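You operate a simulated robot arm through the tools that you are given. There is no shell and no other tool.

You are at the controls of a simulated robot arm. One attempt, no reset.

TASK
Stop the running pump and park its tube on the free peg.
Fine: close the cover again; set the clip from the dish on the blue tube at its bridge.

It is judged by the outcome, as a careful person would: the job done as asked, and still so three seconds after it is handed in. It fails if anything else is knocked over, pushed out of place, dropped, spilled or broken. Lids that push on must go on centred and level and be pressed home; caps that screw on are set level and turned clockwise until they are tight.

THE ROBOT
A 6-joint arm with a three-finger gripper, fixed in place. Base frame: the origin is at the foot of the arm, x ahead of it, y to its left, z up. Units: m, rad, N and s.
Its first joint turns from -2.897 to 2.897 rad. Payload 4.89 kg.
The tool frame sits at the grasp point between the pads (the TCP): z along the fingers, y along the line on which they close. The tips reach 0.03 m beyond it. The gripper opens to 0.164 m. The gripper's body begins 0.125 m behind the TCP.
Orientation is told as [roll, pitch, yaw] about the base's x, y, z axes, in that order, counted from this pose: with the fingers straight down and closing along the base's y, the tool's x points along the base's -x, its y along +y and its z along -z.

THE INTERFACE
- The arm moves only by the tool move_arm. Its arguments are lists of equal length, an entry for each row: "delta_pos": the shift along the tool's x, y, z in m, a list of three; "dr": the turn, a rotation vector about the tool's x, y, z in rad, a list of three. In form: {"delta_pos": [[x, y, z], ...], "dr": [[rx, ry, rz], ...]}. A call has 1 to 20 rows; each row shifts and turns the commanded pose from where the row before left it, along the tool's axes as they then stand. "grip" is the closure in counts, from 0 (fully open) to 255 (shut), set as the call begins (left out, the last holds). Each row takes 0.2 s and may step no farther than 0.05 m and 0.15 rad from the row before; otherwise, or with a gripper value out of range, the whole call is refused. A pose out of reach is approached as far as the arm can. The call stops where the force on the tool passes 90 N (or 10 N more than at its start, if that is more) or the arm is blocked; 0.2 s more then pass. Each finger travels about 0.108 m/s and halts on what it meets, pressing with about 43 N; the grip force reading is that of the motor and also rises with nothing between the fingers. The clock runs only during rows and for 0.2 s after the last one: add rows that do not move to give the fingers time. The reply holds the time, the measured pose of the TCP, the force on the tool along the base axes, the opening and the grip force, in the units named above and with some noise, with the torque about the TCP (base axes, N m) and any sound that the robot's microphone picked up.
- Cameras (640 x 400 px; columns grow to the right, rows downward): "scene" is fixed at [0.2209, -0.6503, 1.6218]; the picture's right is [0.94, -0.34, 0.00], its down [-0.11, -0.29, -0.95] and it looks along [0.33, 0.89, -0.31] (base axes); focal length 313 px, centre (320, 200). "wrist" rides on the gripper at [0.076, -0.002, -0.152] in the tool frame; the picture's right is [0.02, 1.00, 0.00], its down [-0.88, 0.02, -0.47] and it looks along [-0.47, 0.01, 0.88] (tool axes); focal length 247 px, centre (320, 200). There is no depth. A picture from a camera that has moved, and an enlarged one, comes with that camera's place and axes in the base frame and with its lens.
- get_image(camera): a new picture of that camera. It takes no simulated time.
- raise_lower(by): slides the trunk up (or, below 0, down) by that many m; the arm rides with it, the base frame stays. It gives what a move gives, with no picture.
- zoom(camera, box): a new picture of the part [left, top, right, bottom] of that camera's present view, enlarged. It takes no simulated time.
- job_done(): hands the job in; it is judged then, once.

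Places have to be worked out from the pictures, the camera data and where the tool is seen. Open the gripper and draw the arm clear of the work before you hand the job in, unless the task says otherwise.

The tools are called after "Request:" as name(argument=value, ...) on one line, values as JSON. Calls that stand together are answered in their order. move_arm: Moves the arm, as the interface text tells. Its arguments: {"type":"object","properties":{"delta_pos":{"type":"array"},"dr":{"type":"array"},"grip":{"type":"number"}},"required":["delta_pos","dr"]} The other tools are called the same way: raise_lower (by) slides the trunk up or down; get_image (camera) takes a picture; zoom (camera, box) takes an enlarged picture of a part of a camera's view; job_done () hands the job in.

At the start:

```text
time_s: 0.0
position: [0.4228, 0.2615, 1.4366]
tool_rot: [0.0, 0.0, 0.001]
force: [-0.6, -0.9, -0.3]
wrist_torque: [0.01, 0.0, -0.01]
width: 0.164
gripper_force: 0.1
trunk travel left (down, up): [-0.25, 0.14]
```

scene: 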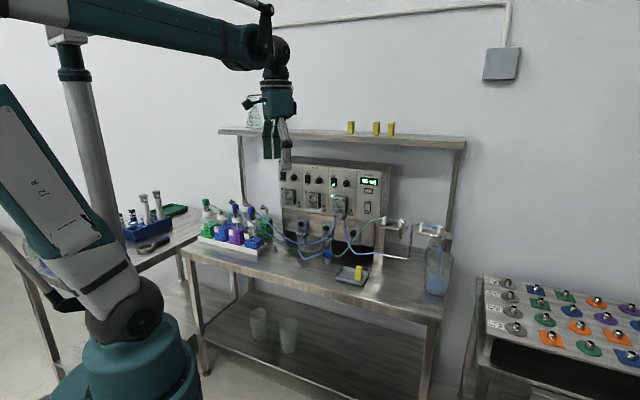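
wrist: 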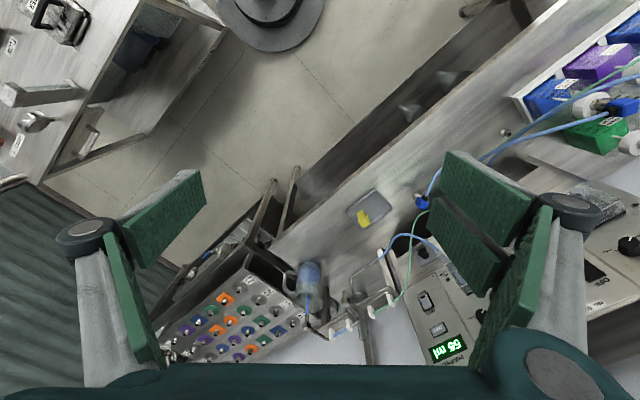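

I start by looking closely at the workbench in the scene camera before moving anything.

Request:
zoom(camera="scene", box=[260, 150, 460, 290])

Request:
zoom(camera="scene", box=[270, 155, 390, 230])

Request:
zoom(camera="scene", box=[340, 200, 460, 290])

Request:
zoom(camera="wrist", box=[280, 160, 480, 370])

```text
2.86 times, centred on (360, 220) of scene
camera zoom: at [0.2209, -0.6503, 1.6218], right [0.94, -0.34, 0.0], down [-0.11, -0.29, -0.95], along [0.33, 0.89, -0.31], focal length 894 px, centre (206, 143)
```

zoom: 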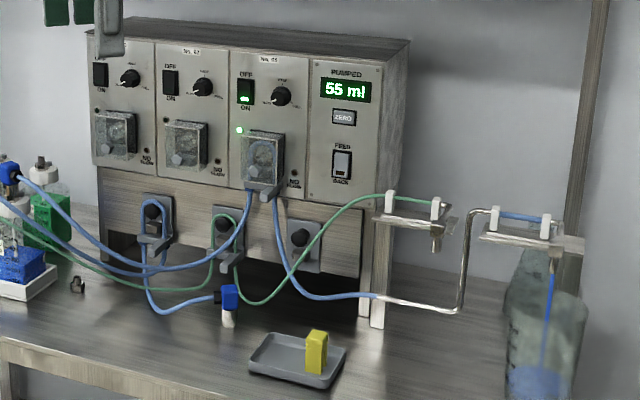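

```text
5.33 times, centred on (330, 192) of scene
camera zoom: at [0.2209, -0.6503, 1.6218], right [0.94, -0.34, 0.0], down [-0.11, -0.29, -0.95], along [0.33, 0.89, -0.31], focal length 1668 px, centre (267, 240)
```

zoom: 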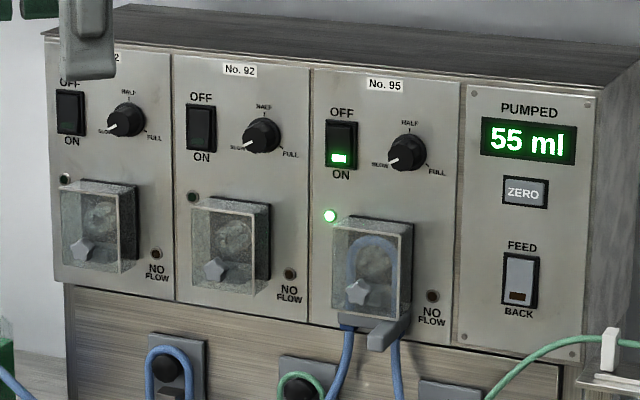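

```text
4.44 times, centred on (400, 245) of scene
camera zoom: at [0.2209, -0.6503, 1.6218], right [0.94, -0.34, 0.0], down [-0.11, -0.29, -0.95], along [0.33, 0.89, -0.31], focal length 1390 px, centre (-36, 0)
```

zoom: 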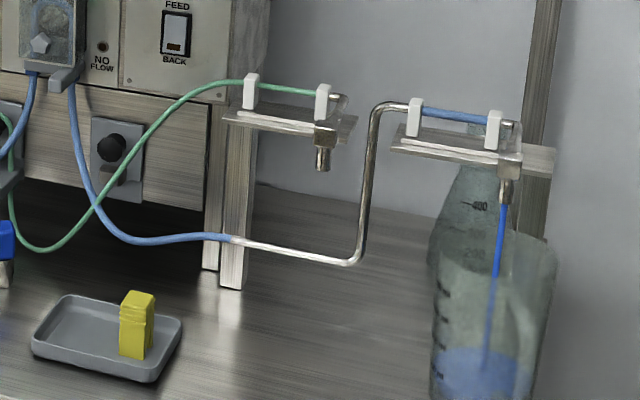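

```text
1.90 times, centred on (380, 265) of wrist
camera zoom: at [0.3454, 0.2604, 1.5905], right [-0.02, 1.0, 0.0], down [0.88, 0.02, 0.47], along [0.47, 0.01, -0.88], focal length 470 px, centre (206, 76)
```

zoom: 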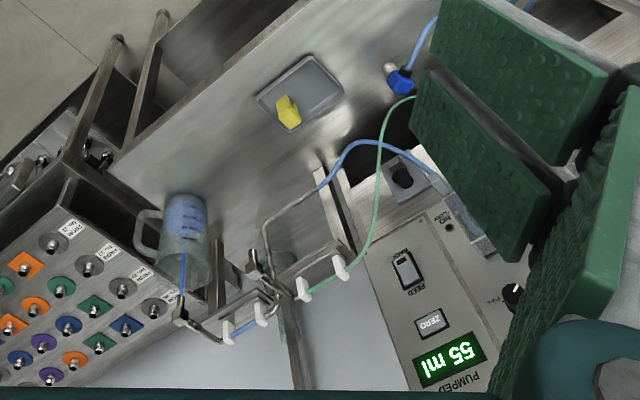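

Rough triangulation puts the clip near (0.80, 0.42, 0.89) and the ZERO button near (0.91, 0.57, 1.21), so the panel faces roughly along (-0.7, -0.7). I turn the tool toward the panel (yaw +45°, tilt forward) to get a better look with the wrist camera.

Request:
move_arm(delta_pos=[[0, 0, 0], [0, 0, 0], [0, 0, 0], [0, 0, 0], [0, 0, 0], [0, 0, 0], [0, 0, 0], [0, 0, 0], [0, 0, 0], [0, 0, 0]], dr=[[0, 0, -0.131], [0, 0, -0.131], [0, 0, -0.131], [0, 0, -0.131], [0, 0, -0.131], [0, 0, -0.13], [0, -0.15, 0], [0, -0.15, 0], [0, -0.15, 0], [0, -0.15, 0]])

Request:
get_image(camera="wrist")

Request:
get_image(camera="scene")

```text
time_s: 2.2
position: [0.4241, 0.2619, 1.4368]
tool_rot: [-0.001, -0.603, 0.786]
force: [1.3, 1.0, -0.3]
wrist_torque: [-0.03, 0.13, 0.07]
width: 0.1641
gripper_force: 0.0
trunk travel left (down, up): [-0.25, 0.14]
```

```text
taken
camera wrist: at [0.3187, 0.1554, 1.5207], right [-0.72, 0.69, -0.01], down [0.31, 0.34, 0.89], along [0.62, 0.64, -0.46], focal length 247 px, centre (320, 200)
```

wrist: 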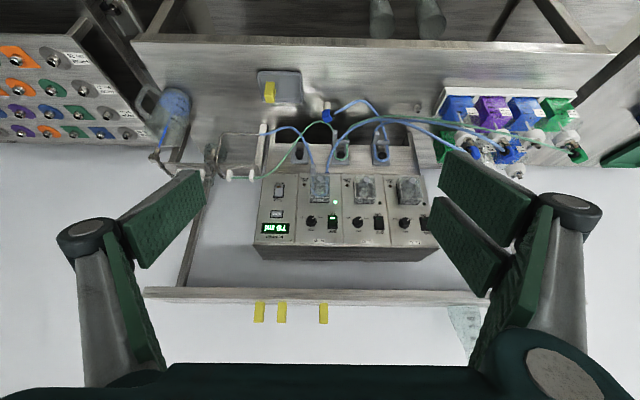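

```text
taken
```

scene: 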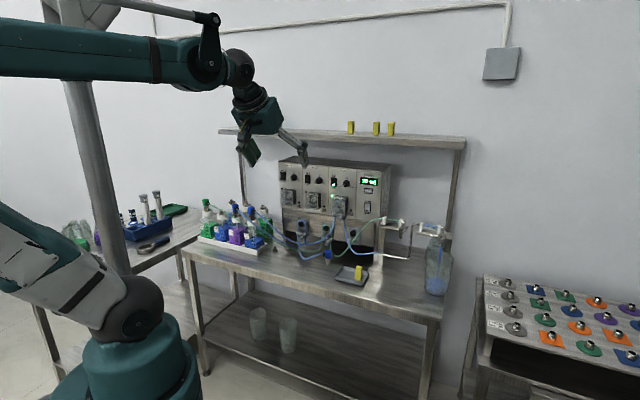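

The panel is now in view (the picture is upside-down relative to the room). The display seems to count up, so I check it and the beaker, and the pump heads, in close-up.

Request:
zoom(camera="wrist", box=[245, 165, 365, 255])

Request:
zoom(camera="scene", box=[270, 155, 390, 230])

Request:
zoom(camera="scene", box=[370, 200, 470, 300])

Request:
zoom(camera="wrist", box=[210, 90, 450, 250])

```text
4.44 times, centred on (305, 210) of wrist
camera zoom: at [0.3187, 0.1554, 1.5207], right [-0.72, 0.69, -0.01], down [0.31, 0.34, 0.89], along [0.62, 0.64, -0.46], focal length 1098 px, centre (387, 156)
```

zoom: 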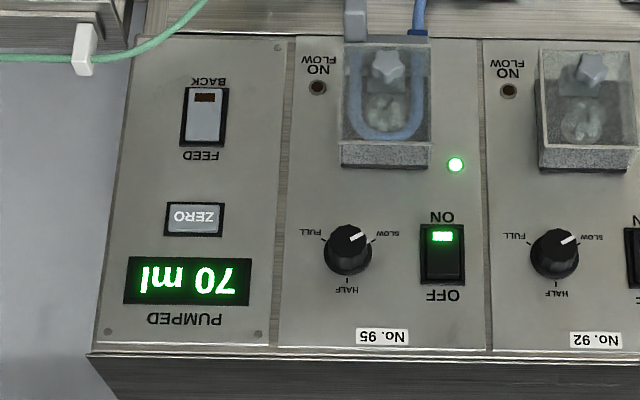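

```text
5.33 times, centred on (330, 192) of scene
camera zoom: at [0.2209, -0.6503, 1.6218], right [0.94, -0.34, 0.0], down [-0.11, -0.29, -0.95], along [0.33, 0.89, -0.31], focal length 1668 px, centre (267, 240)
```

zoom: 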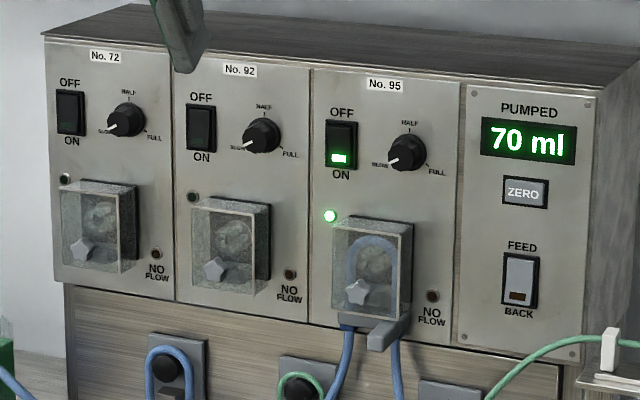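

```text
4.00 times, centred on (420, 250) of scene
camera zoom: at [0.2209, -0.6503, 1.6218], right [0.94, -0.34, 0.0], down [-0.11, -0.29, -0.95], along [0.33, 0.89, -0.31], focal length 1251 px, centre (-80, 0)
```

zoom: 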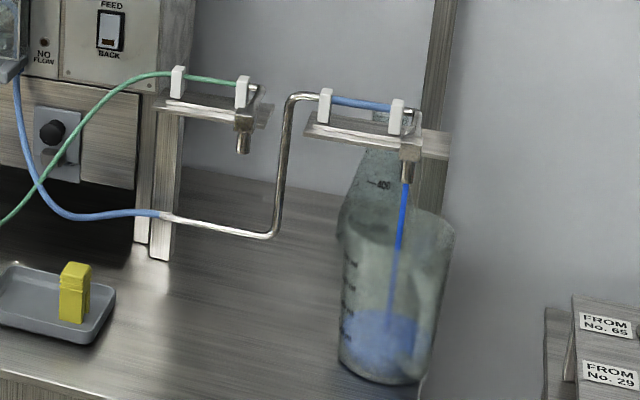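

```text
2.50 times, centred on (330, 170) of wrist
camera zoom: at [0.3187, 0.1554, 1.5207], right [-0.72, 0.69, -0.01], down [0.31, 0.34, 0.89], along [0.62, 0.64, -0.46], focal length 617 px, centre (295, 275)
```

zoom: 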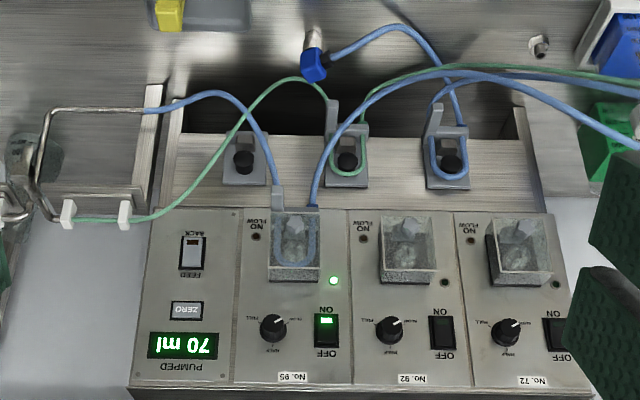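

The pump is No. 95 (lit, 70 ml and counting about 7 ml/s), so I should stop it first. I place its rocker near (0.79, 0.70, 1.23); I close the fingers and bring the tool horizontal, facing the panel with ~0.14 m stand-off.

Request:
move_arm(delta_pos=[[-0.037, 0, 0.0255], [-0.037, 0, 0.0255], [-0.037, 0, 0.0255], [-0.037, 0, 0.0255], [-0.037, 0, 0.0255], [0, 0, 0], [0, 0, 0], [0, 0, 0], [0, 0, 0], [0, 0, 0], [0, 0, 0], [0, 0, 0], [0.0332, 0.008, 0.0283], [0.0332, 0.008, 0.0283], [0.0332, 0.008, 0.0283], [0.0332, 0.008, 0.0283], [0.0332, 0.008, 0.0283], [0.0332, 0.008, 0.0283]], dr=[[0, 0, 0], [0, 0, 0], [0, 0, 0], [0, 0, 0], [0, 0, 0], [0, -0.138, 0], [0, -0.138, 0], [0, -0.138, 0], [0, -0.138, 0], [0, -0.138, 0], [0, -0.138, 0], [0, -0.14, 0], [0, 0, 0], [0, 0, 0], [0, 0, 0], [0, 0, 0], [0, 0, 0], [0, 0, 0]], grip=255)

Request:
get_image(camera="wrist")

Request:
get_image(camera="scene")

```text
time_s: 6.0
position: [0.6654, 0.5715, 1.2374]
tool_rot: [0.151, -1.569, 0.635]
force: [-1.4, -1.1, 1.8]
wrist_torque: [-0.08, 0.08, 0.02]
width: 0.0001
gripper_force: 43.5
trunk travel left (down, up): [-0.25, 0.14]
```

```text
taken
camera wrist: at [0.5578, 0.4631, 1.1627], right [-0.71, 0.71, -0.02], down [-0.35, -0.32, 0.88], along [0.62, 0.63, 0.47], focal length 247 px, centre (320, 200)
```

wrist: 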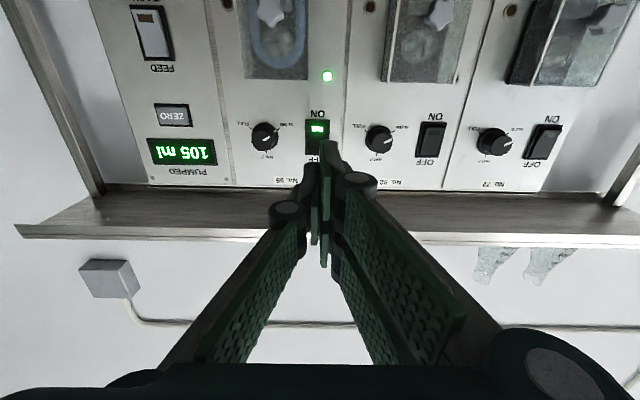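

```text
taken
```

scene: 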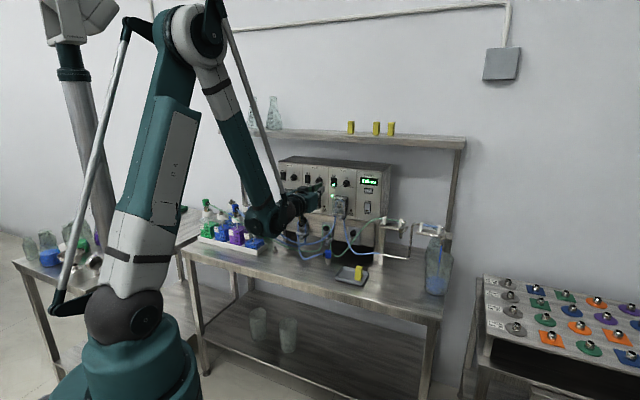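

Tool is horizontal in front of the panel; the tip appears to be lined up with the No. 95 rocker. I zoom to refine the rocker's position.

Request:
zoom(camera="wrist", box=[250, 60, 410, 220])

Request:
zoom(camera="scene", box=[270, 155, 390, 230])

Request:
zoom(camera="wrist", box=[210, 0, 370, 100])

```text
2.50 times, centred on (330, 140) of wrist
camera zoom: at [0.5578, 0.4631, 1.1627], right [-0.71, 0.71, -0.02], down [-0.35, -0.32, 0.88], along [0.62, 0.63, 0.47], focal length 617 px, centre (295, 350)
```

zoom: 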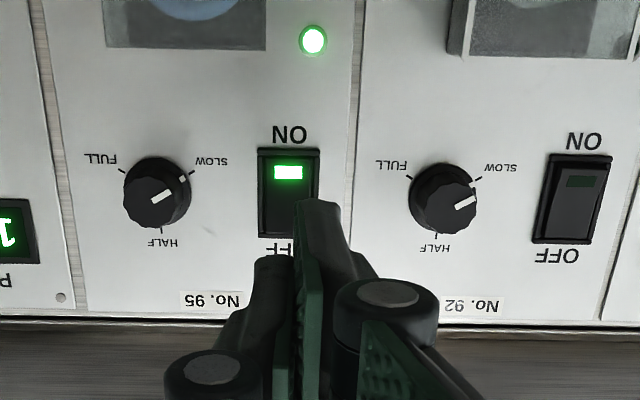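

```text
5.33 times, centred on (330, 192) of scene
camera zoom: at [0.2209, -0.6503, 1.6218], right [0.94, -0.34, 0.0], down [-0.11, -0.29, -0.95], along [0.33, 0.89, -0.31], focal length 1668 px, centre (267, 240)
```

zoom: 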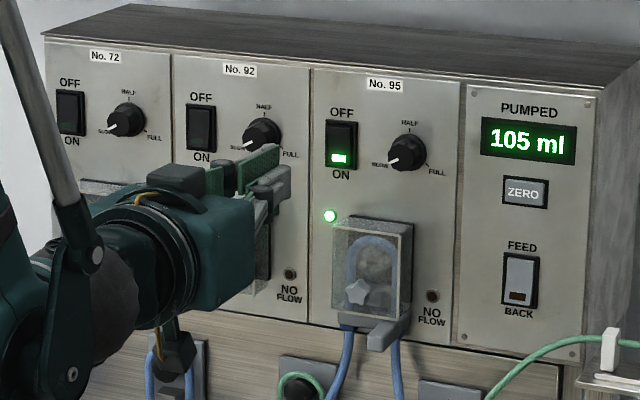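

```text
4.00 times, centred on (290, 50) of wrist
camera zoom: at [0.5578, 0.4631, 1.1627], right [-0.71, 0.71, -0.02], down [-0.35, -0.32, 0.88], along [0.62, 0.63, 0.47], focal length 988 px, centre (440, 800)
```

zoom: 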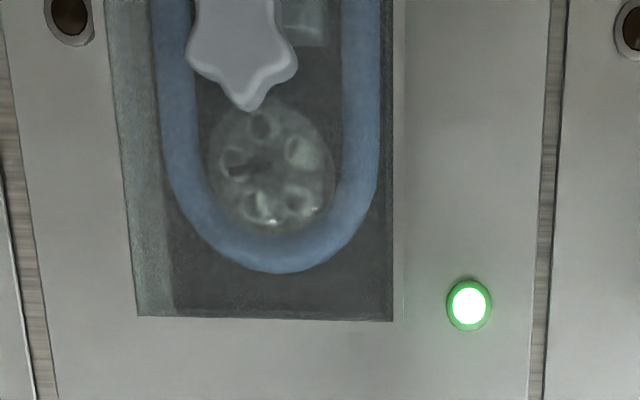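

I check the true fingertip geometry in the scene camera before pressing.

Request:
zoom(camera="scene", box=[270, 170, 340, 220])

Request:
zoom(camera="wrist", box=[200, 100, 460, 380])

```text
8.00 times, centred on (305, 195) of scene
camera zoom: at [0.2209, -0.6503, 1.6218], right [0.94, -0.34, 0.0], down [-0.11, -0.29, -0.95], along [0.33, 0.89, -0.31], focal length 2502 px, centre (440, 240)
```

zoom: 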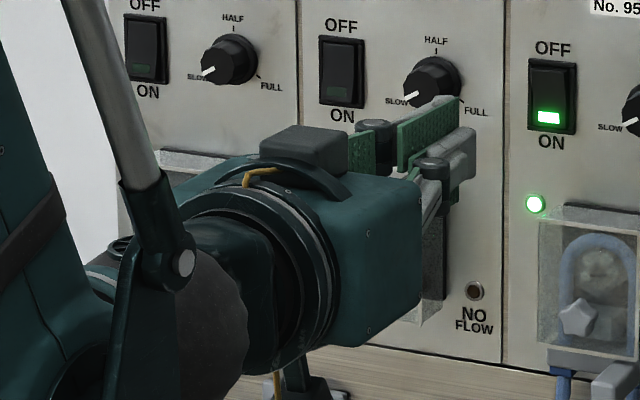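

```text
1.43 times, centred on (330, 240) of wrist
camera zoom: at [0.5578, 0.4631, 1.1627], right [-0.71, 0.71, -0.02], down [-0.35, -0.32, 0.88], along [0.62, 0.63, 0.47], focal length 353 px, centre (306, 143)
```

zoom: 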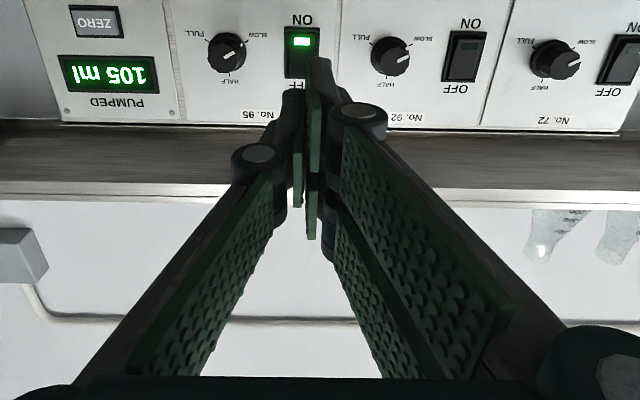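

The fingers' visuals are wide along tool x, so pressing with x vertical could straddle the rocker. I turn the tool −90° about its axis so the thin direction of the closed fingers is vertical, then re-check alignment.

Request:
move_arm(delta_pos=[[0, 0, 0], [0, 0, 0], [0, 0, 0], [0, 0, 0], [0, 0, 0], [0, 0, 0], [0, 0, 0], [0, 0, 0], [0, 0, 0], [0, 0, 0], [0, 0, 0]], dr=[[0, 0, -0.1428], [0, 0, -0.1428], [0, 0, -0.1428], [0, 0, -0.1428], [0, 0, -0.1428], [0, 0, -0.1428], [0, 0, -0.1428], [0, 0, -0.1428], [0, 0, -0.1428], [0, 0, -0.1428], [0, 0, -0.1428]])

Request:
get_image(camera="wrist")

Request:
zoom(camera="scene", box=[270, 155, 390, 230])

```text
time_s: 8.4
position: [0.6663, 0.5738, 1.2366]
tool_rot: [-1.56, 0.002, 2.358]
force: [0.2, 0.4, 0.0]
wrist_torque: [0.01, 0.0, 0.02]
width: 0.0
gripper_force: 42.6
trunk travel left (down, up): [-0.25, 0.14]
```

```text
taken
camera wrist: at [0.6122, 0.4136, 1.2413], right [0.01, -0.02, -1.0], down [-0.96, 0.29, -0.01], along [0.29, 0.96, -0.02], focal length 247 px, centre (320, 200)
```

wrist: 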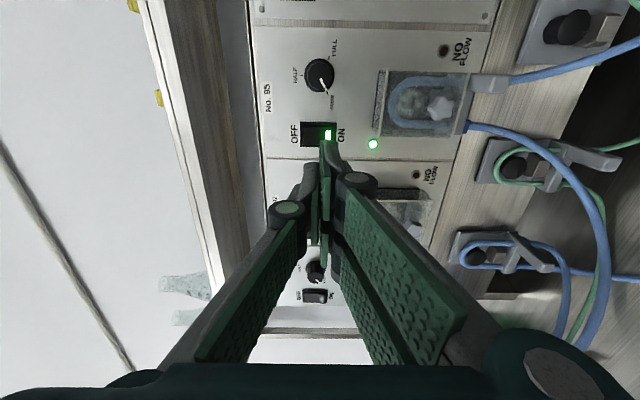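

```text
5.33 times, centred on (330, 192) of scene
camera zoom: at [0.2209, -0.6503, 1.6218], right [0.94, -0.34, 0.0], down [-0.11, -0.29, -0.95], along [0.33, 0.89, -0.31], focal length 1668 px, centre (267, 240)
```

zoom: 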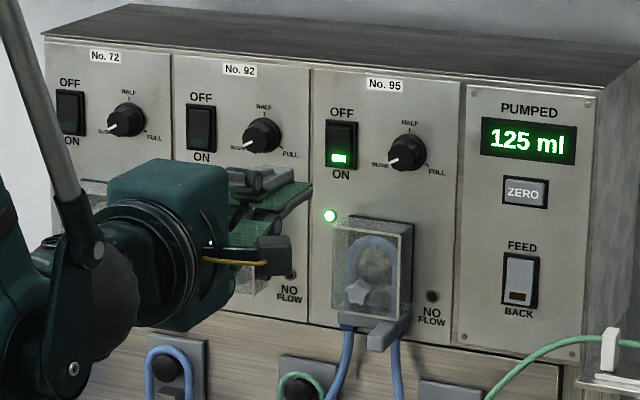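

From two wrist views the rocker centre is at n≈1.026 m along the panel normal, lateral ≈0.069, z≈1.2375. I move to just short of its upper (OFF) half, raising the tip to z≈1.25.

Request:
move_arm(delta_pos=[[0.0012, -0.0047, 0.031], [0.0012, -0.0047, 0.031], [0.0012, -0.0047, 0.031], [0, 0, 0]], dr=[[0, 0, 0], [0, 0, 0], [0, 0, 0], [0, 0, 0]])

Request:
get_image(camera="wrist")

Request:
zoom(camera="scene", box=[290, 160, 370, 210])

```text
time_s: 9.4
position: [0.7362, 0.6404, 1.2501]
tool_rot: [-1.56, 0.001, 2.356]
force: [0.3, -0.7, -0.7]
wrist_torque: [0.05, -0.06, -0.01]
width: 0.0001
gripper_force: 42.9
trunk travel left (down, up): [-0.25, 0.14]
```

```text
taken
camera wrist: at [0.6815, 0.4779, 1.2542], right [0.01, -0.02, -1.0], down [-0.96, 0.29, -0.01], along [0.29, 0.96, -0.02], focal length 247 px, centre (320, 200)
```

wrist: 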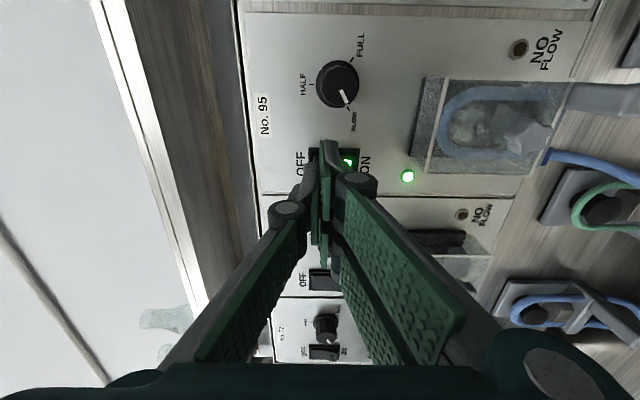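

```text
8.00 times, centred on (330, 185) of scene
camera zoom: at [0.2209, -0.6503, 1.6218], right [0.94, -0.34, 0.0], down [-0.11, -0.29, -0.95], along [0.33, 0.89, -0.31], focal length 2502 px, centre (240, 320)
```

zoom: 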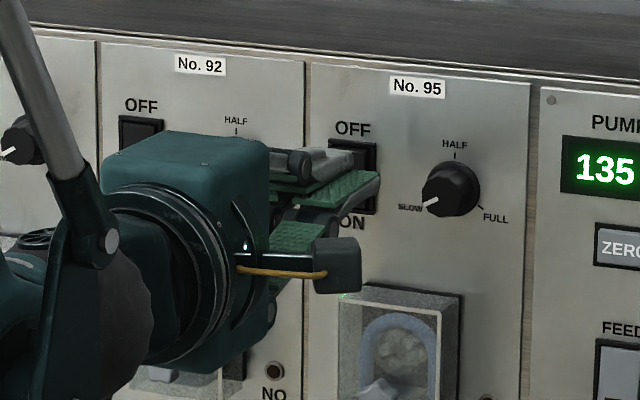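

Tip sits just in front of the OFF half. I ease forward in small steps and watch force, sound and lamp.

Request:
move_arm(delta_pos=[[0, 0, 0.003], [0, 0, 0.003], [0, 0, 0.003], [0, 0, 0.003], [0, 0, 0.003]], dr=[[0, 0, 0], [0, 0, 0], [0, 0, 0], [0, 0, 0], [0, 0, 0]])

Request:
zoom(camera="wrist", box=[240, 90, 400, 220])

Request:
zoom(camera="scene", box=[290, 160, 370, 210])

```text
time_s: 10.6
position: [0.7451, 0.6476, 1.25]
tool_rot: [-1.562, 0.001, 2.355]
force: [-0.4, 0.1, -0.3]
wrist_torque: [-0.05, 0.02, 0.0]
width: 0.0
gripper_force: 43.0
trunk travel left (down, up): [-0.25, 0.14]
```

```text
3.08 times, centred on (320, 155) of wrist
camera zoom: at [0.6915, 0.4872, 1.2547], right [0.01, -0.02, -1.0], down [-0.96, 0.29, -0.01], along [0.29, 0.96, -0.02], focal length 760 px, centre (320, 338)
```

zoom: 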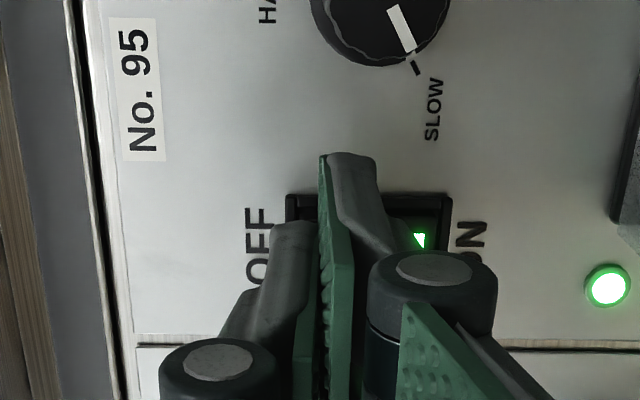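

```text
8.00 times, centred on (330, 185) of scene
camera zoom: at [0.2209, -0.6503, 1.6218], right [0.94, -0.34, 0.0], down [-0.11, -0.29, -0.95], along [0.33, 0.89, -0.31], focal length 2502 px, centre (240, 320)
```

zoom: 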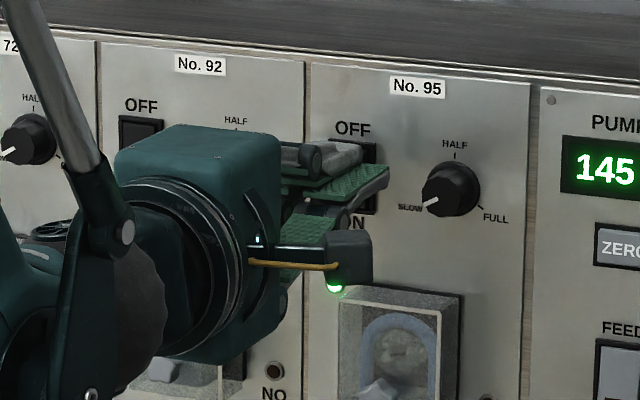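

No contact yet; the closing line is about 16 mm above the rocker's centre, so I drop 5 mm to be centred on the OFF half, then continue forward in small steps.

Request:
move_arm(delta_pos=[[0, 0.005, 0], [0, 0, 0.002], [0, 0, 0.002], [0, 0, 0.002], [0, 0, 0.002], [0, 0, 0.002]], dr=[[0, 0, 0], [0, 0, 0], [0, 0, 0], [0, 0, 0], [0, 0, 0], [0, 0, 0]])

Request:
zoom(camera="wrist", box=[240, 90, 400, 220])

```text
time_s: 12.0
position: [0.7528, 0.6538, 1.2466]
tool_rot: [-1.562, -0.001, 2.356]
force: [-20.4, -18.9, -6.6]
wrist_torque: [-0.32, 0.29, 0.06]
width: 0.0
gripper_force: 43.0
trunk travel left (down, up): [-0.25, 0.14]
heard: click
```

```text
3.08 times, centred on (320, 155) of wrist
camera zoom: at [0.6974, 0.493, 1.2498], right [0.01, -0.02, -1.0], down [-0.96, 0.29, -0.01], along [0.29, 0.96, -0.02], focal length 760 px, centre (320, 338)
```

zoom: 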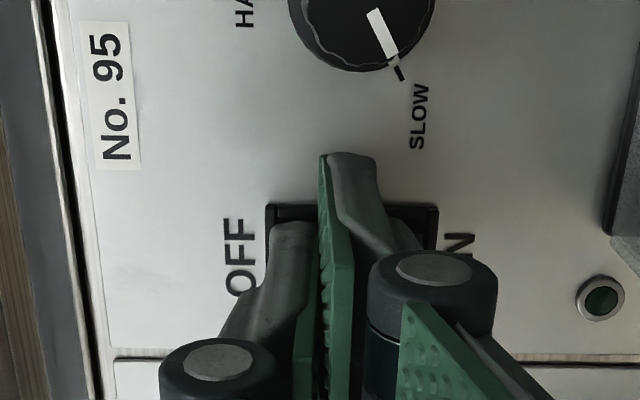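

Click heard and the run lamp is dark: pump No. 95 is off. I back away and look at the pump head and its cover/latch.

Request:
move_arm(delta_pos=[[0, 0, -0.02], [0, 0, -0.045], [0, 0, -0.045], [0, 0, 0]], dr=[[0, 0, 0], [0, 0, 0], [0, 0, 0], [0, 0, 0]])

Request:
zoom(camera="wrist", box=[340, 30, 540, 170])

Request:
zoom(camera="scene", box=[325, 190, 365, 225])

Request:
zoom(camera="scene", box=[270, 155, 390, 230])

```text
time_s: 13.0
position: [0.6747, 0.577, 1.2459]
tool_rot: [-1.561, -0.002, 2.357]
force: [-0.1, -0.7, 1.3]
wrist_torque: [-0.08, 0.05, -0.03]
width: 0.0
gripper_force: 43.4
trunk travel left (down, up): [-0.25, 0.14]
```

```text
2.86 times, centred on (440, 100) of wrist
camera zoom: at [0.62, 0.4152, 1.2498], right [0.01, -0.02, -1.0], down [-0.96, 0.29, -0.01], along [0.29, 0.96, -0.02], focal length 706 px, centre (-23, 486)
```

zoom: 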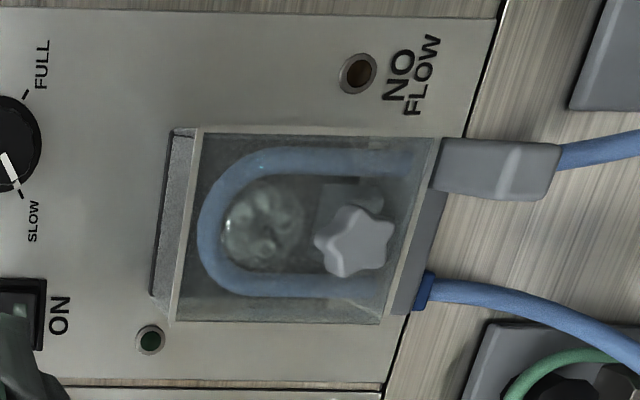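

```text
11.43 times, centred on (345, 208) of scene
camera zoom: at [0.2209, -0.6503, 1.6218], right [0.94, -0.34, 0.0], down [-0.11, -0.29, -0.95], along [0.33, 0.89, -0.31], focal length 3574 px, centre (34, 114)
```

zoom: 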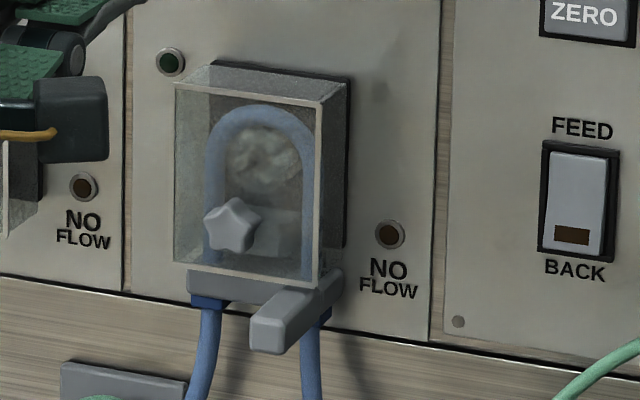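

```text
5.33 times, centred on (330, 192) of scene
camera zoom: at [0.2209, -0.6503, 1.6218], right [0.94, -0.34, 0.0], down [-0.11, -0.29, -0.95], along [0.33, 0.89, -0.31], focal length 1668 px, centre (267, 240)
```

zoom: 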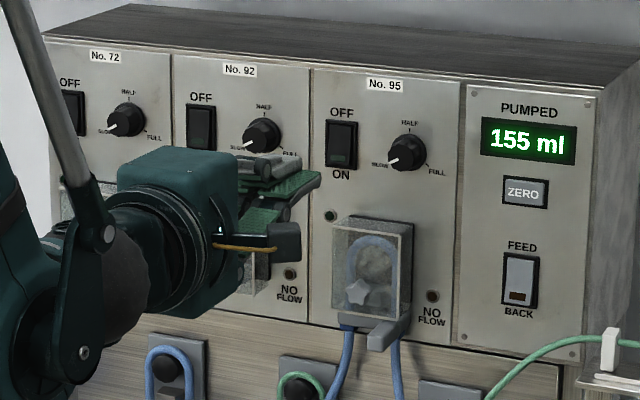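

Pump is stopped at 155 ml. I place the star knob of the cover near n=0.975, lateral 0.109, z=1.121; I move the (closed) gripper down-left so the wrist camera looks squarely at this pump head and its hinge/latch.

Request:
move_arm(delta_pos=[[-0.013, 0.035, 0], [-0.013, 0.035, 0], [-0.013, 0.035, 0], [0, 0, 0]], dr=[[0, 0, 0], [0, 0, 0], [0, 0, 0], [0, 0, 0]])

Request:
get_image(camera="wrist")

Request:
zoom(camera="wrist", box=[260, 10, 400, 140])

Request:
zoom(camera="wrist", box=[260, 130, 480, 300])

```text
time_s: 14.0
position: [0.6513, 0.6099, 1.1479]
tool_rot: [-1.565, -0.001, 2.359]
force: [-0.2, 0.6, -0.7]
wrist_torque: [0.04, -0.03, -0.02]
width: 0.0
gripper_force: 42.9
out of reach, approached as far as the arm can: row 3
trunk travel left (down, up): [-0.25, 0.14]
```

```text
taken
camera wrist: at [0.5971, 0.4484, 1.1519], right [0.01, -0.02, -1.0], down [-0.96, 0.29, -0.02], along [0.29, 0.96, -0.01], focal length 247 px, centre (320, 200)
```

wrist: 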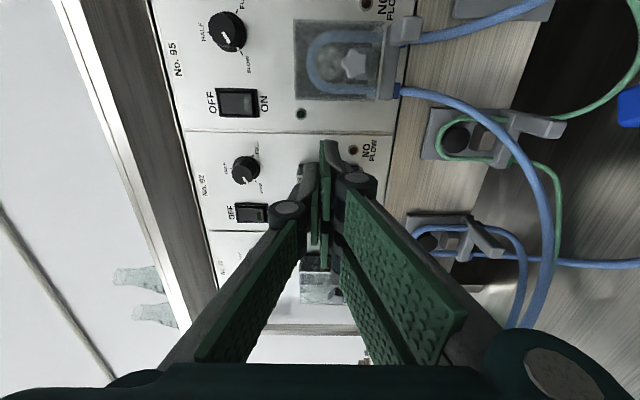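

```text
3.08 times, centred on (330, 75) of wrist
camera zoom: at [0.5971, 0.4484, 1.1519], right [0.01, -0.02, -1.0], down [-0.96, 0.29, -0.02], along [0.29, 0.96, -0.01], focal length 760 px, centre (289, 585)
```

zoom: 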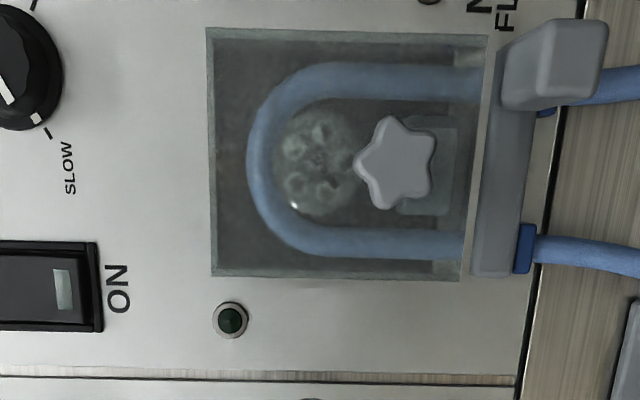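

```text
2.35 times, centred on (370, 215) of wrist
camera zoom: at [0.5971, 0.4484, 1.1519], right [0.01, -0.02, -1.0], down [-0.96, 0.29, -0.02], along [0.29, 0.96, -0.01], focal length 581 px, centre (202, 165)
```

zoom: 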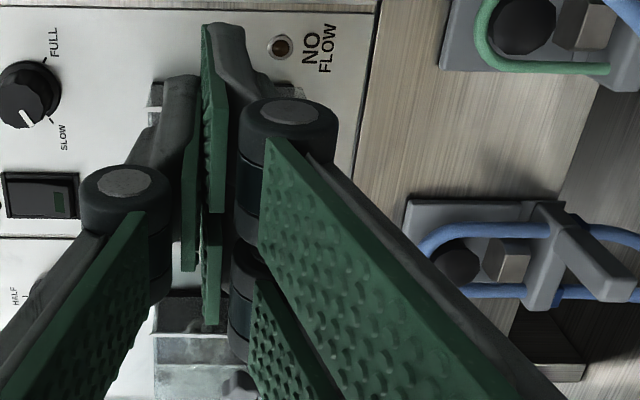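

The arm ran out of reach going lower, so the trunk must come down. I retreat up and back with the gripper opening, then look at the fingers and lower the trunk by 0.2 m.

Request:
move_arm(delta_pos=[[0, -0.035, -0.035], [0, -0.035, -0.035], [0, -0.035, -0.035], [0, -0.035, -0.035], [0, 0, 0]], dr=[[0, 0, 0], [0, 0, 0], [0, 0, 0], [0, 0, 0], [0, 0, 0]], grip=0)

Request:
get_image(camera="wrist")

Request:
zoom(camera="scene", box=[230, 130, 350, 220])

```text
time_s: 15.2
position: [0.5517, 0.5095, 1.2902]
tool_rot: [-1.569, 0.0, 2.356]
force: [-1.5, -0.9, 0.7]
wrist_torque: [-0.04, 0.03, -0.03]
width: 0.1645
gripper_force: 0.0
trunk travel left (down, up): [-0.25, 0.14]
```

```text
taken
camera wrist: at [0.4972, 0.3481, 1.293], right [0.01, -0.02, -1.0], down [-0.96, 0.29, -0.02], along [0.29, 0.96, -0.01], focal length 247 px, centre (320, 200)
```

wrist: 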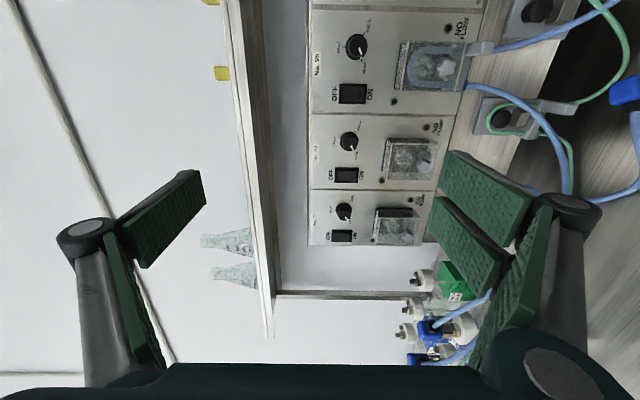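

```text
4.44 times, centred on (290, 175) of scene
camera zoom: at [0.2209, -0.6503, 1.6218], right [0.94, -0.34, 0.0], down [-0.11, -0.29, -0.95], along [0.33, 0.89, -0.31], focal length 1390 px, centre (453, 311)
```

zoom: 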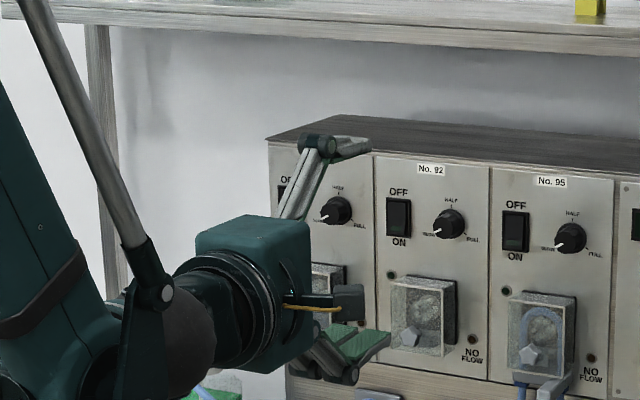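

The gripper shows a single finger on the −y side and a wider pair on the +y side. I rotate back so tool x points down (wide pair on the left of the star, away from the tube's tab), close partway, and then lower the trunk.

Request:
move_arm(delta_pos=[[0, 0, 0], [0, 0, 0], [0, 0, 0], [0, 0, 0], [0, 0, 0], [0, 0, 0], [0, 0, 0], [0, 0, 0], [0, 0, 0], [0, 0, 0], [0, 0, 0], [0, 0, 0]], dr=[[0, 0, 0.1428], [0, 0, 0.1428], [0, 0, 0.1428], [0, 0, 0.1428], [0, 0, 0.1428], [0, 0, 0.1428], [0, 0, 0.1428], [0, 0, 0.1428], [0, 0, 0.1428], [0, 0, 0.1428], [0, 0, 0.1428], [0, 0, 0]], grip=150)

Request:
raise_lower(by=-0.2)

Request:
get_image(camera="wrist")

Request:
get_image(camera="scene")

```text
time_s: 17.8
position: [0.5524, 0.5093, 1.2881]
tool_rot: [0.448, -1.567, 0.338]
force: [0.7, -0.2, -0.2]
wrist_torque: [0.01, 0.01, -0.01]
width: 0.0677
gripper_force: 0.0
trunk travel left (down, up): [-0.25, 0.14]
```

```text
time_s: 20.0
position: [0.5529, 0.5096, 1.0885]
tool_rot: [-0.004, -1.567, 0.794]
force: [-0.4, 0.2, -0.3]
wrist_torque: [-0.06, 0.02, 0.03]
width: 0.0679
gripper_force: 0.0
trunk travel left (down, up): [-0.05, 0.34]
```

```text
taken
camera wrist: at [0.4445, 0.4011, 1.0135], right [-0.71, 0.71, -0.02], down [-0.35, -0.32, 0.88], along [0.62, 0.63, 0.47], focal length 247 px, centre (320, 200)
```

wrist: 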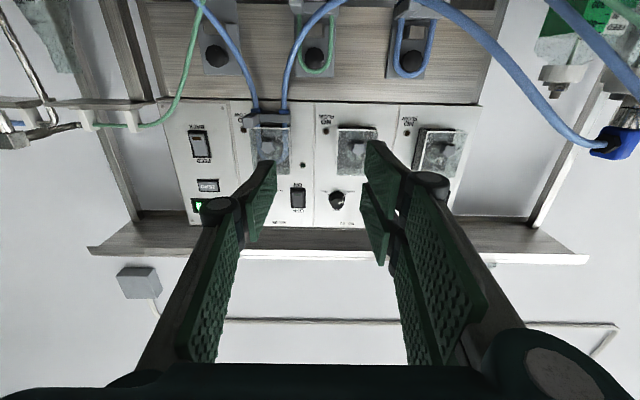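

```text
taken
```

scene: 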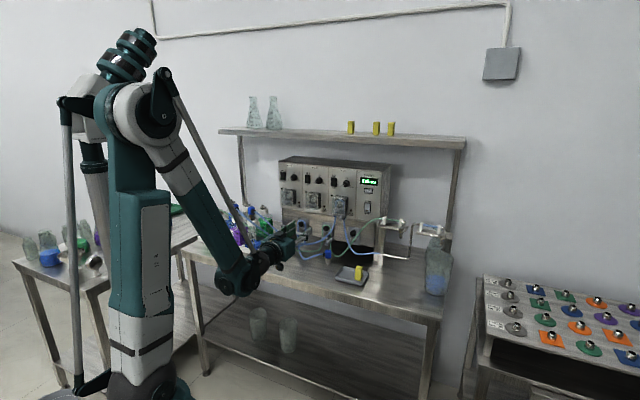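

Trunk is down 0.2 m. I zoom on the pump head and pegs from this straight-on view.

Request:
zoom(camera="wrist", box=[180, 0, 340, 120])

Request:
zoom(camera="wrist", box=[220, 85, 330, 185])

Request:
zoom(camera="scene", box=[270, 190, 390, 280])

```text
3.33 times, centred on (260, 60) of wrist
camera zoom: at [0.4445, 0.4011, 1.0135], right [-0.71, 0.71, -0.02], down [-0.35, -0.32, 0.88], along [0.62, 0.63, 0.47], focal length 823 px, centre (520, 667)
```

zoom: 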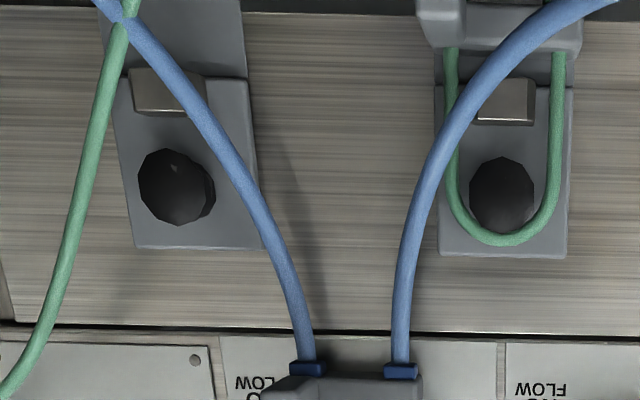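

```text
4.00 times, centred on (275, 135) of wrist
camera zoom: at [0.4445, 0.4011, 1.0135], right [-0.71, 0.71, -0.02], down [-0.35, -0.32, 0.88], along [0.62, 0.63, 0.47], focal length 988 px, centre (500, 460)
```

zoom: 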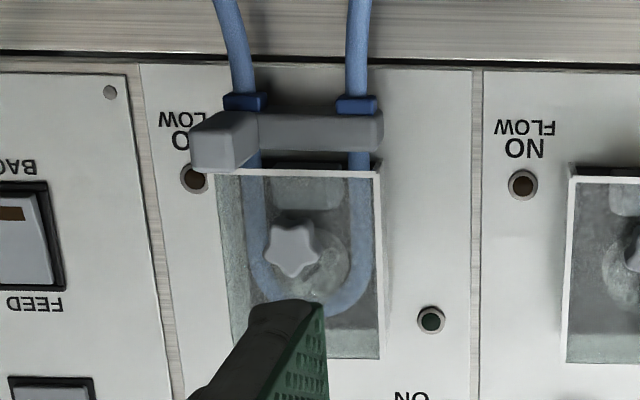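

```text
4.44 times, centred on (330, 235) of scene
camera zoom: at [0.2209, -0.6503, 1.6218], right [0.94, -0.34, 0.0], down [-0.11, -0.29, -0.95], along [0.33, 0.89, -0.31], focal length 1390 px, centre (276, 44)
```

zoom: 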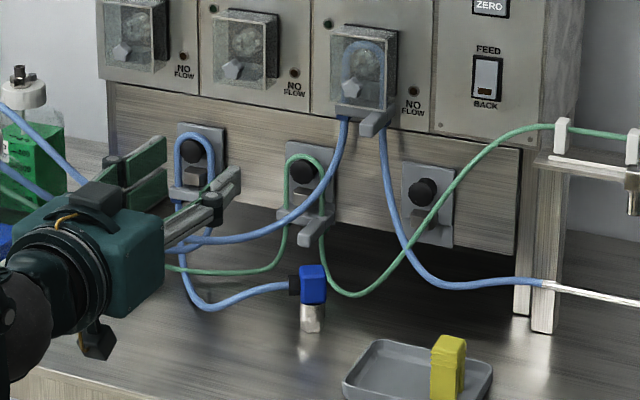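

I place the star at n=0.975, lateral 0.108, z=1.121, cover face ≈0.992. I line the gripper up with it at ~0.09 m stand-off, opening about 0.055 m.

Request:
move_arm(delta_pos=[[-0.0082, -0.0194, 0.0322], [-0.0082, -0.0194, 0.0322], [-0.0082, -0.0194, 0.0322], [-0.0082, -0.0194, 0.0322], [0, 0, 0]], dr=[[0, 0, 0], [0, 0, 0], [0, 0, 0], [0, 0, 0], [0, 0, 0]], grip=169)

Request:
get_image(camera="wrist")

Request:
zoom(camera="scene", box=[290, 170, 390, 240])

```text
time_s: 21.2
position: [0.7002, 0.5464, 1.12]
tool_rot: [-0.041, -1.566, 0.828]
force: [0.5, 0.4, -0.8]
wrist_torque: [-0.01, 0.0, -0.03]
width: 0.0552
gripper_force: 0.0
trunk travel left (down, up): [-0.05, 0.34]
```

```text
taken
camera wrist: at [0.592, 0.4384, 1.0452], right [-0.71, 0.71, -0.02], down [-0.35, -0.32, 0.88], along [0.62, 0.63, 0.47], focal length 247 px, centre (320, 200)
```

wrist: 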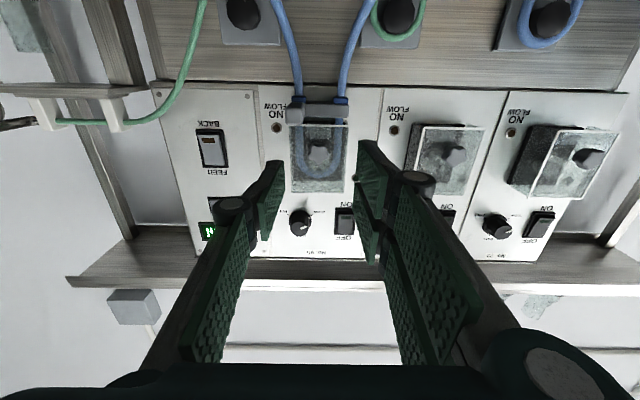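

```text
5.71 times, centred on (340, 205) of scene
camera zoom: at [0.2209, -0.6503, 1.6218], right [0.94, -0.34, 0.0], down [-0.11, -0.29, -0.95], along [0.33, 0.89, -0.31], focal length 1787 px, centre (206, 171)
```

zoom: 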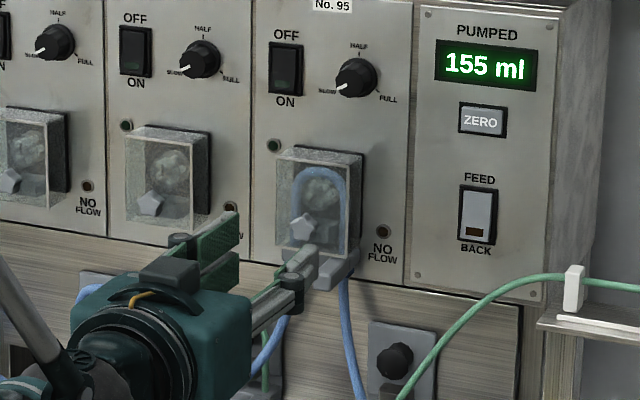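

Star is lined up with the middle of the fingers. I advance so the fingertips straddle the star (tips to n≈0.985, short of the cover face).

Request:
move_arm(delta_pos=[[0, 0, 0.025], [0, 0, 0.025], [0, 0, 0.012], [0, 0, 0.011], [0, 0, 0]], dr=[[0, 0, 0], [0, 0, 0], [0, 0, 0], [0, 0, 0], [0, 0, 0]])

Request:
zoom(camera="wrist", box=[230, 80, 410, 220])

Request:
zoom(camera="scene", box=[310, 180, 370, 230])

```text
time_s: 22.4
position: [0.7493, 0.5988, 1.1197]
tool_rot: [-0.028, -1.568, 0.814]
force: [-0.4, 0.1, -0.2]
wrist_torque: [-0.03, 0.03, 0.01]
width: 0.0553
gripper_force: 0.1
trunk travel left (down, up): [-0.05, 0.34]
```

```text
2.86 times, centred on (320, 150) of wrist
camera zoom: at [0.6422, 0.4905, 1.0456], right [-0.71, 0.71, -0.02], down [-0.35, -0.32, 0.88], along [0.62, 0.63, 0.47], focal length 706 px, centre (320, 343)
```

zoom: 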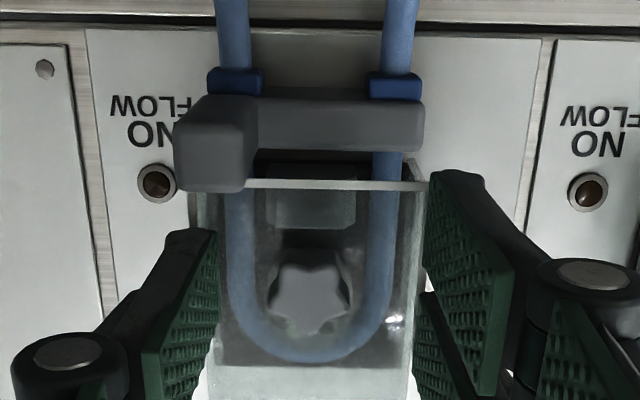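

```text
8.00 times, centred on (340, 205) of scene
camera zoom: at [0.2209, -0.6503, 1.6218], right [0.94, -0.34, 0.0], down [-0.11, -0.29, -0.95], along [0.33, 0.89, -0.31], focal length 2502 px, centre (160, 160)
```

zoom: 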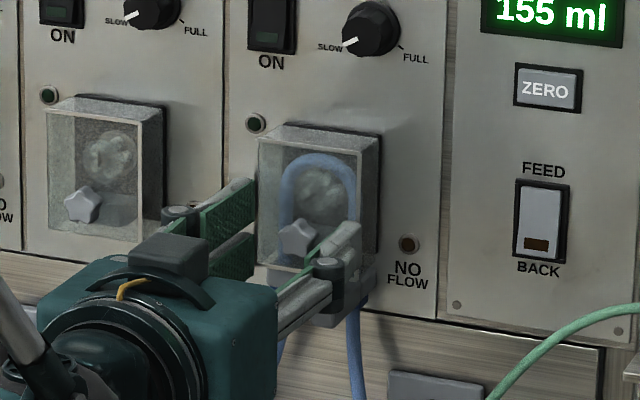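

The star is between the fingertips but ~5 mm higher and 3 mm to the right of centre. I correct that and close on it.

Request:
move_arm(delta_pos=[[-0.005, -0.003, 0.001], [0, 0, 0]], dr=[[0, 0, 0], [0, 0, 0]])

Request:
move_arm(delta_pos=[[0, 0, 0], [0, 0, 0], [0, 0, 0], [0, 0, 0]], dr=[[0, 0, 0], [0, 0, 0], [0, 0, 0], [0, 0, 0]], grip=235)

Request:
zoom(camera="wrist", box=[230, 80, 410, 220])

```text
time_s: 23.0
position: [0.7536, 0.5968, 1.1245]
tool_rot: [-0.022, -1.565, 0.809]
force: [-1.1, 0.0, -0.1]
wrist_torque: [0.0, 0.01, 0.02]
width: 0.0552
gripper_force: 0.2
trunk travel left (down, up): [-0.05, 0.34]
```

```text
time_s: 24.0
position: [0.7523, 0.5971, 1.1266]
tool_rot: [-0.063, -1.565, 0.849]
force: [-1.2, 3.9, 2.2]
wrist_torque: [0.07, 0.05, 0.3]
width: 0.0209
gripper_force: 45.4
trunk travel left (down, up): [-0.05, 0.34]
```

```text
2.86 times, centred on (320, 150) of wrist
camera zoom: at [0.6453, 0.4892, 1.0506], right [-0.71, 0.71, -0.02], down [-0.35, -0.32, 0.88], along [0.62, 0.63, 0.47], focal length 706 px, centre (320, 343)
```

zoom: 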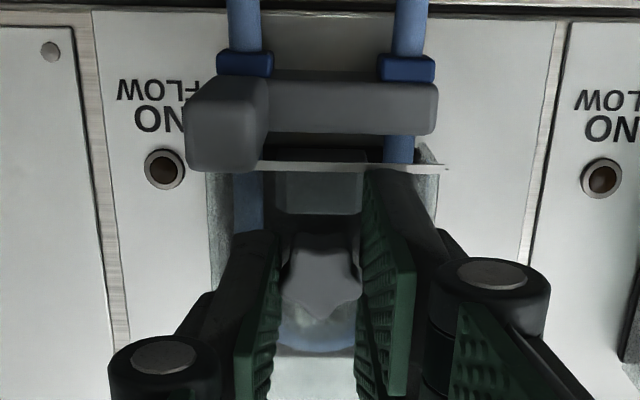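

Star is held (width 21 mm). I test with a gentle 4 mm outward-and-up pull to learn whether the cover is free or latched.

Request:
move_arm(delta_pos=[[-0.001, 0, -0.002], [-0.001, 0, -0.002], [0, 0, 0]], dr=[[0, 0, 0], [0, 0, 0], [0, 0, 0]])

Request:
zoom(camera="wrist", box=[230, 80, 410, 220])

Request:
zoom(camera="scene", box=[310, 180, 370, 230])

```text
time_s: 24.8
position: [0.7501, 0.5941, 1.1273]
tool_rot: [-0.043, -1.566, 0.83]
force: [13.2, 22.9, 17.8]
wrist_torque: [0.13, 0.05, 0.06]
width: 0.0211
gripper_force: 44.5
trunk travel left (down, up): [-0.05, 0.34]
```

```text
2.86 times, centred on (320, 150) of wrist
camera zoom: at [0.6426, 0.4866, 1.0522], right [-0.71, 0.71, -0.02], down [-0.35, -0.32, 0.88], along [0.62, 0.63, 0.47], focal length 706 px, centre (320, 343)
```

zoom: 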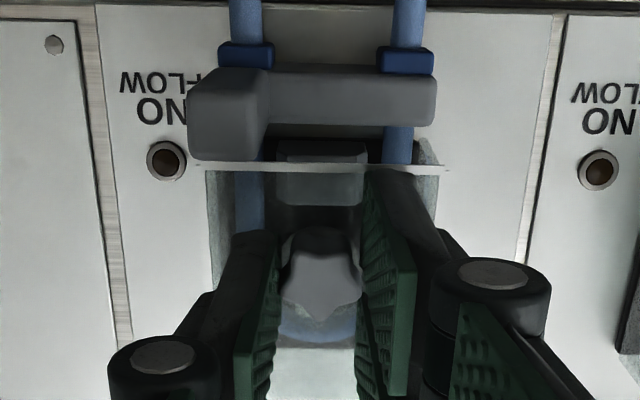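

```text
8.00 times, centred on (340, 205) of scene
camera zoom: at [0.2209, -0.6503, 1.6218], right [0.94, -0.34, 0.0], down [-0.11, -0.29, -0.95], along [0.33, 0.89, -0.31], focal length 2502 px, centre (160, 160)
```

zoom: 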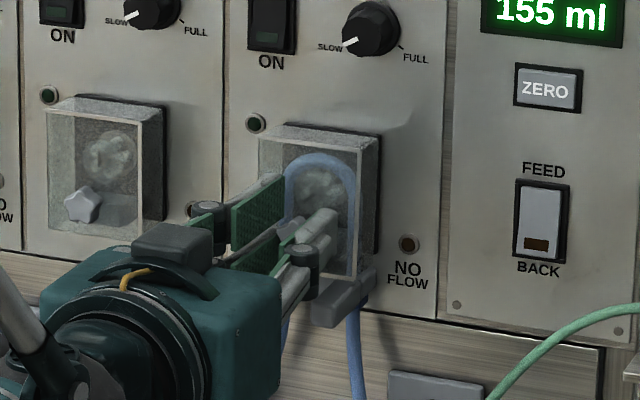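

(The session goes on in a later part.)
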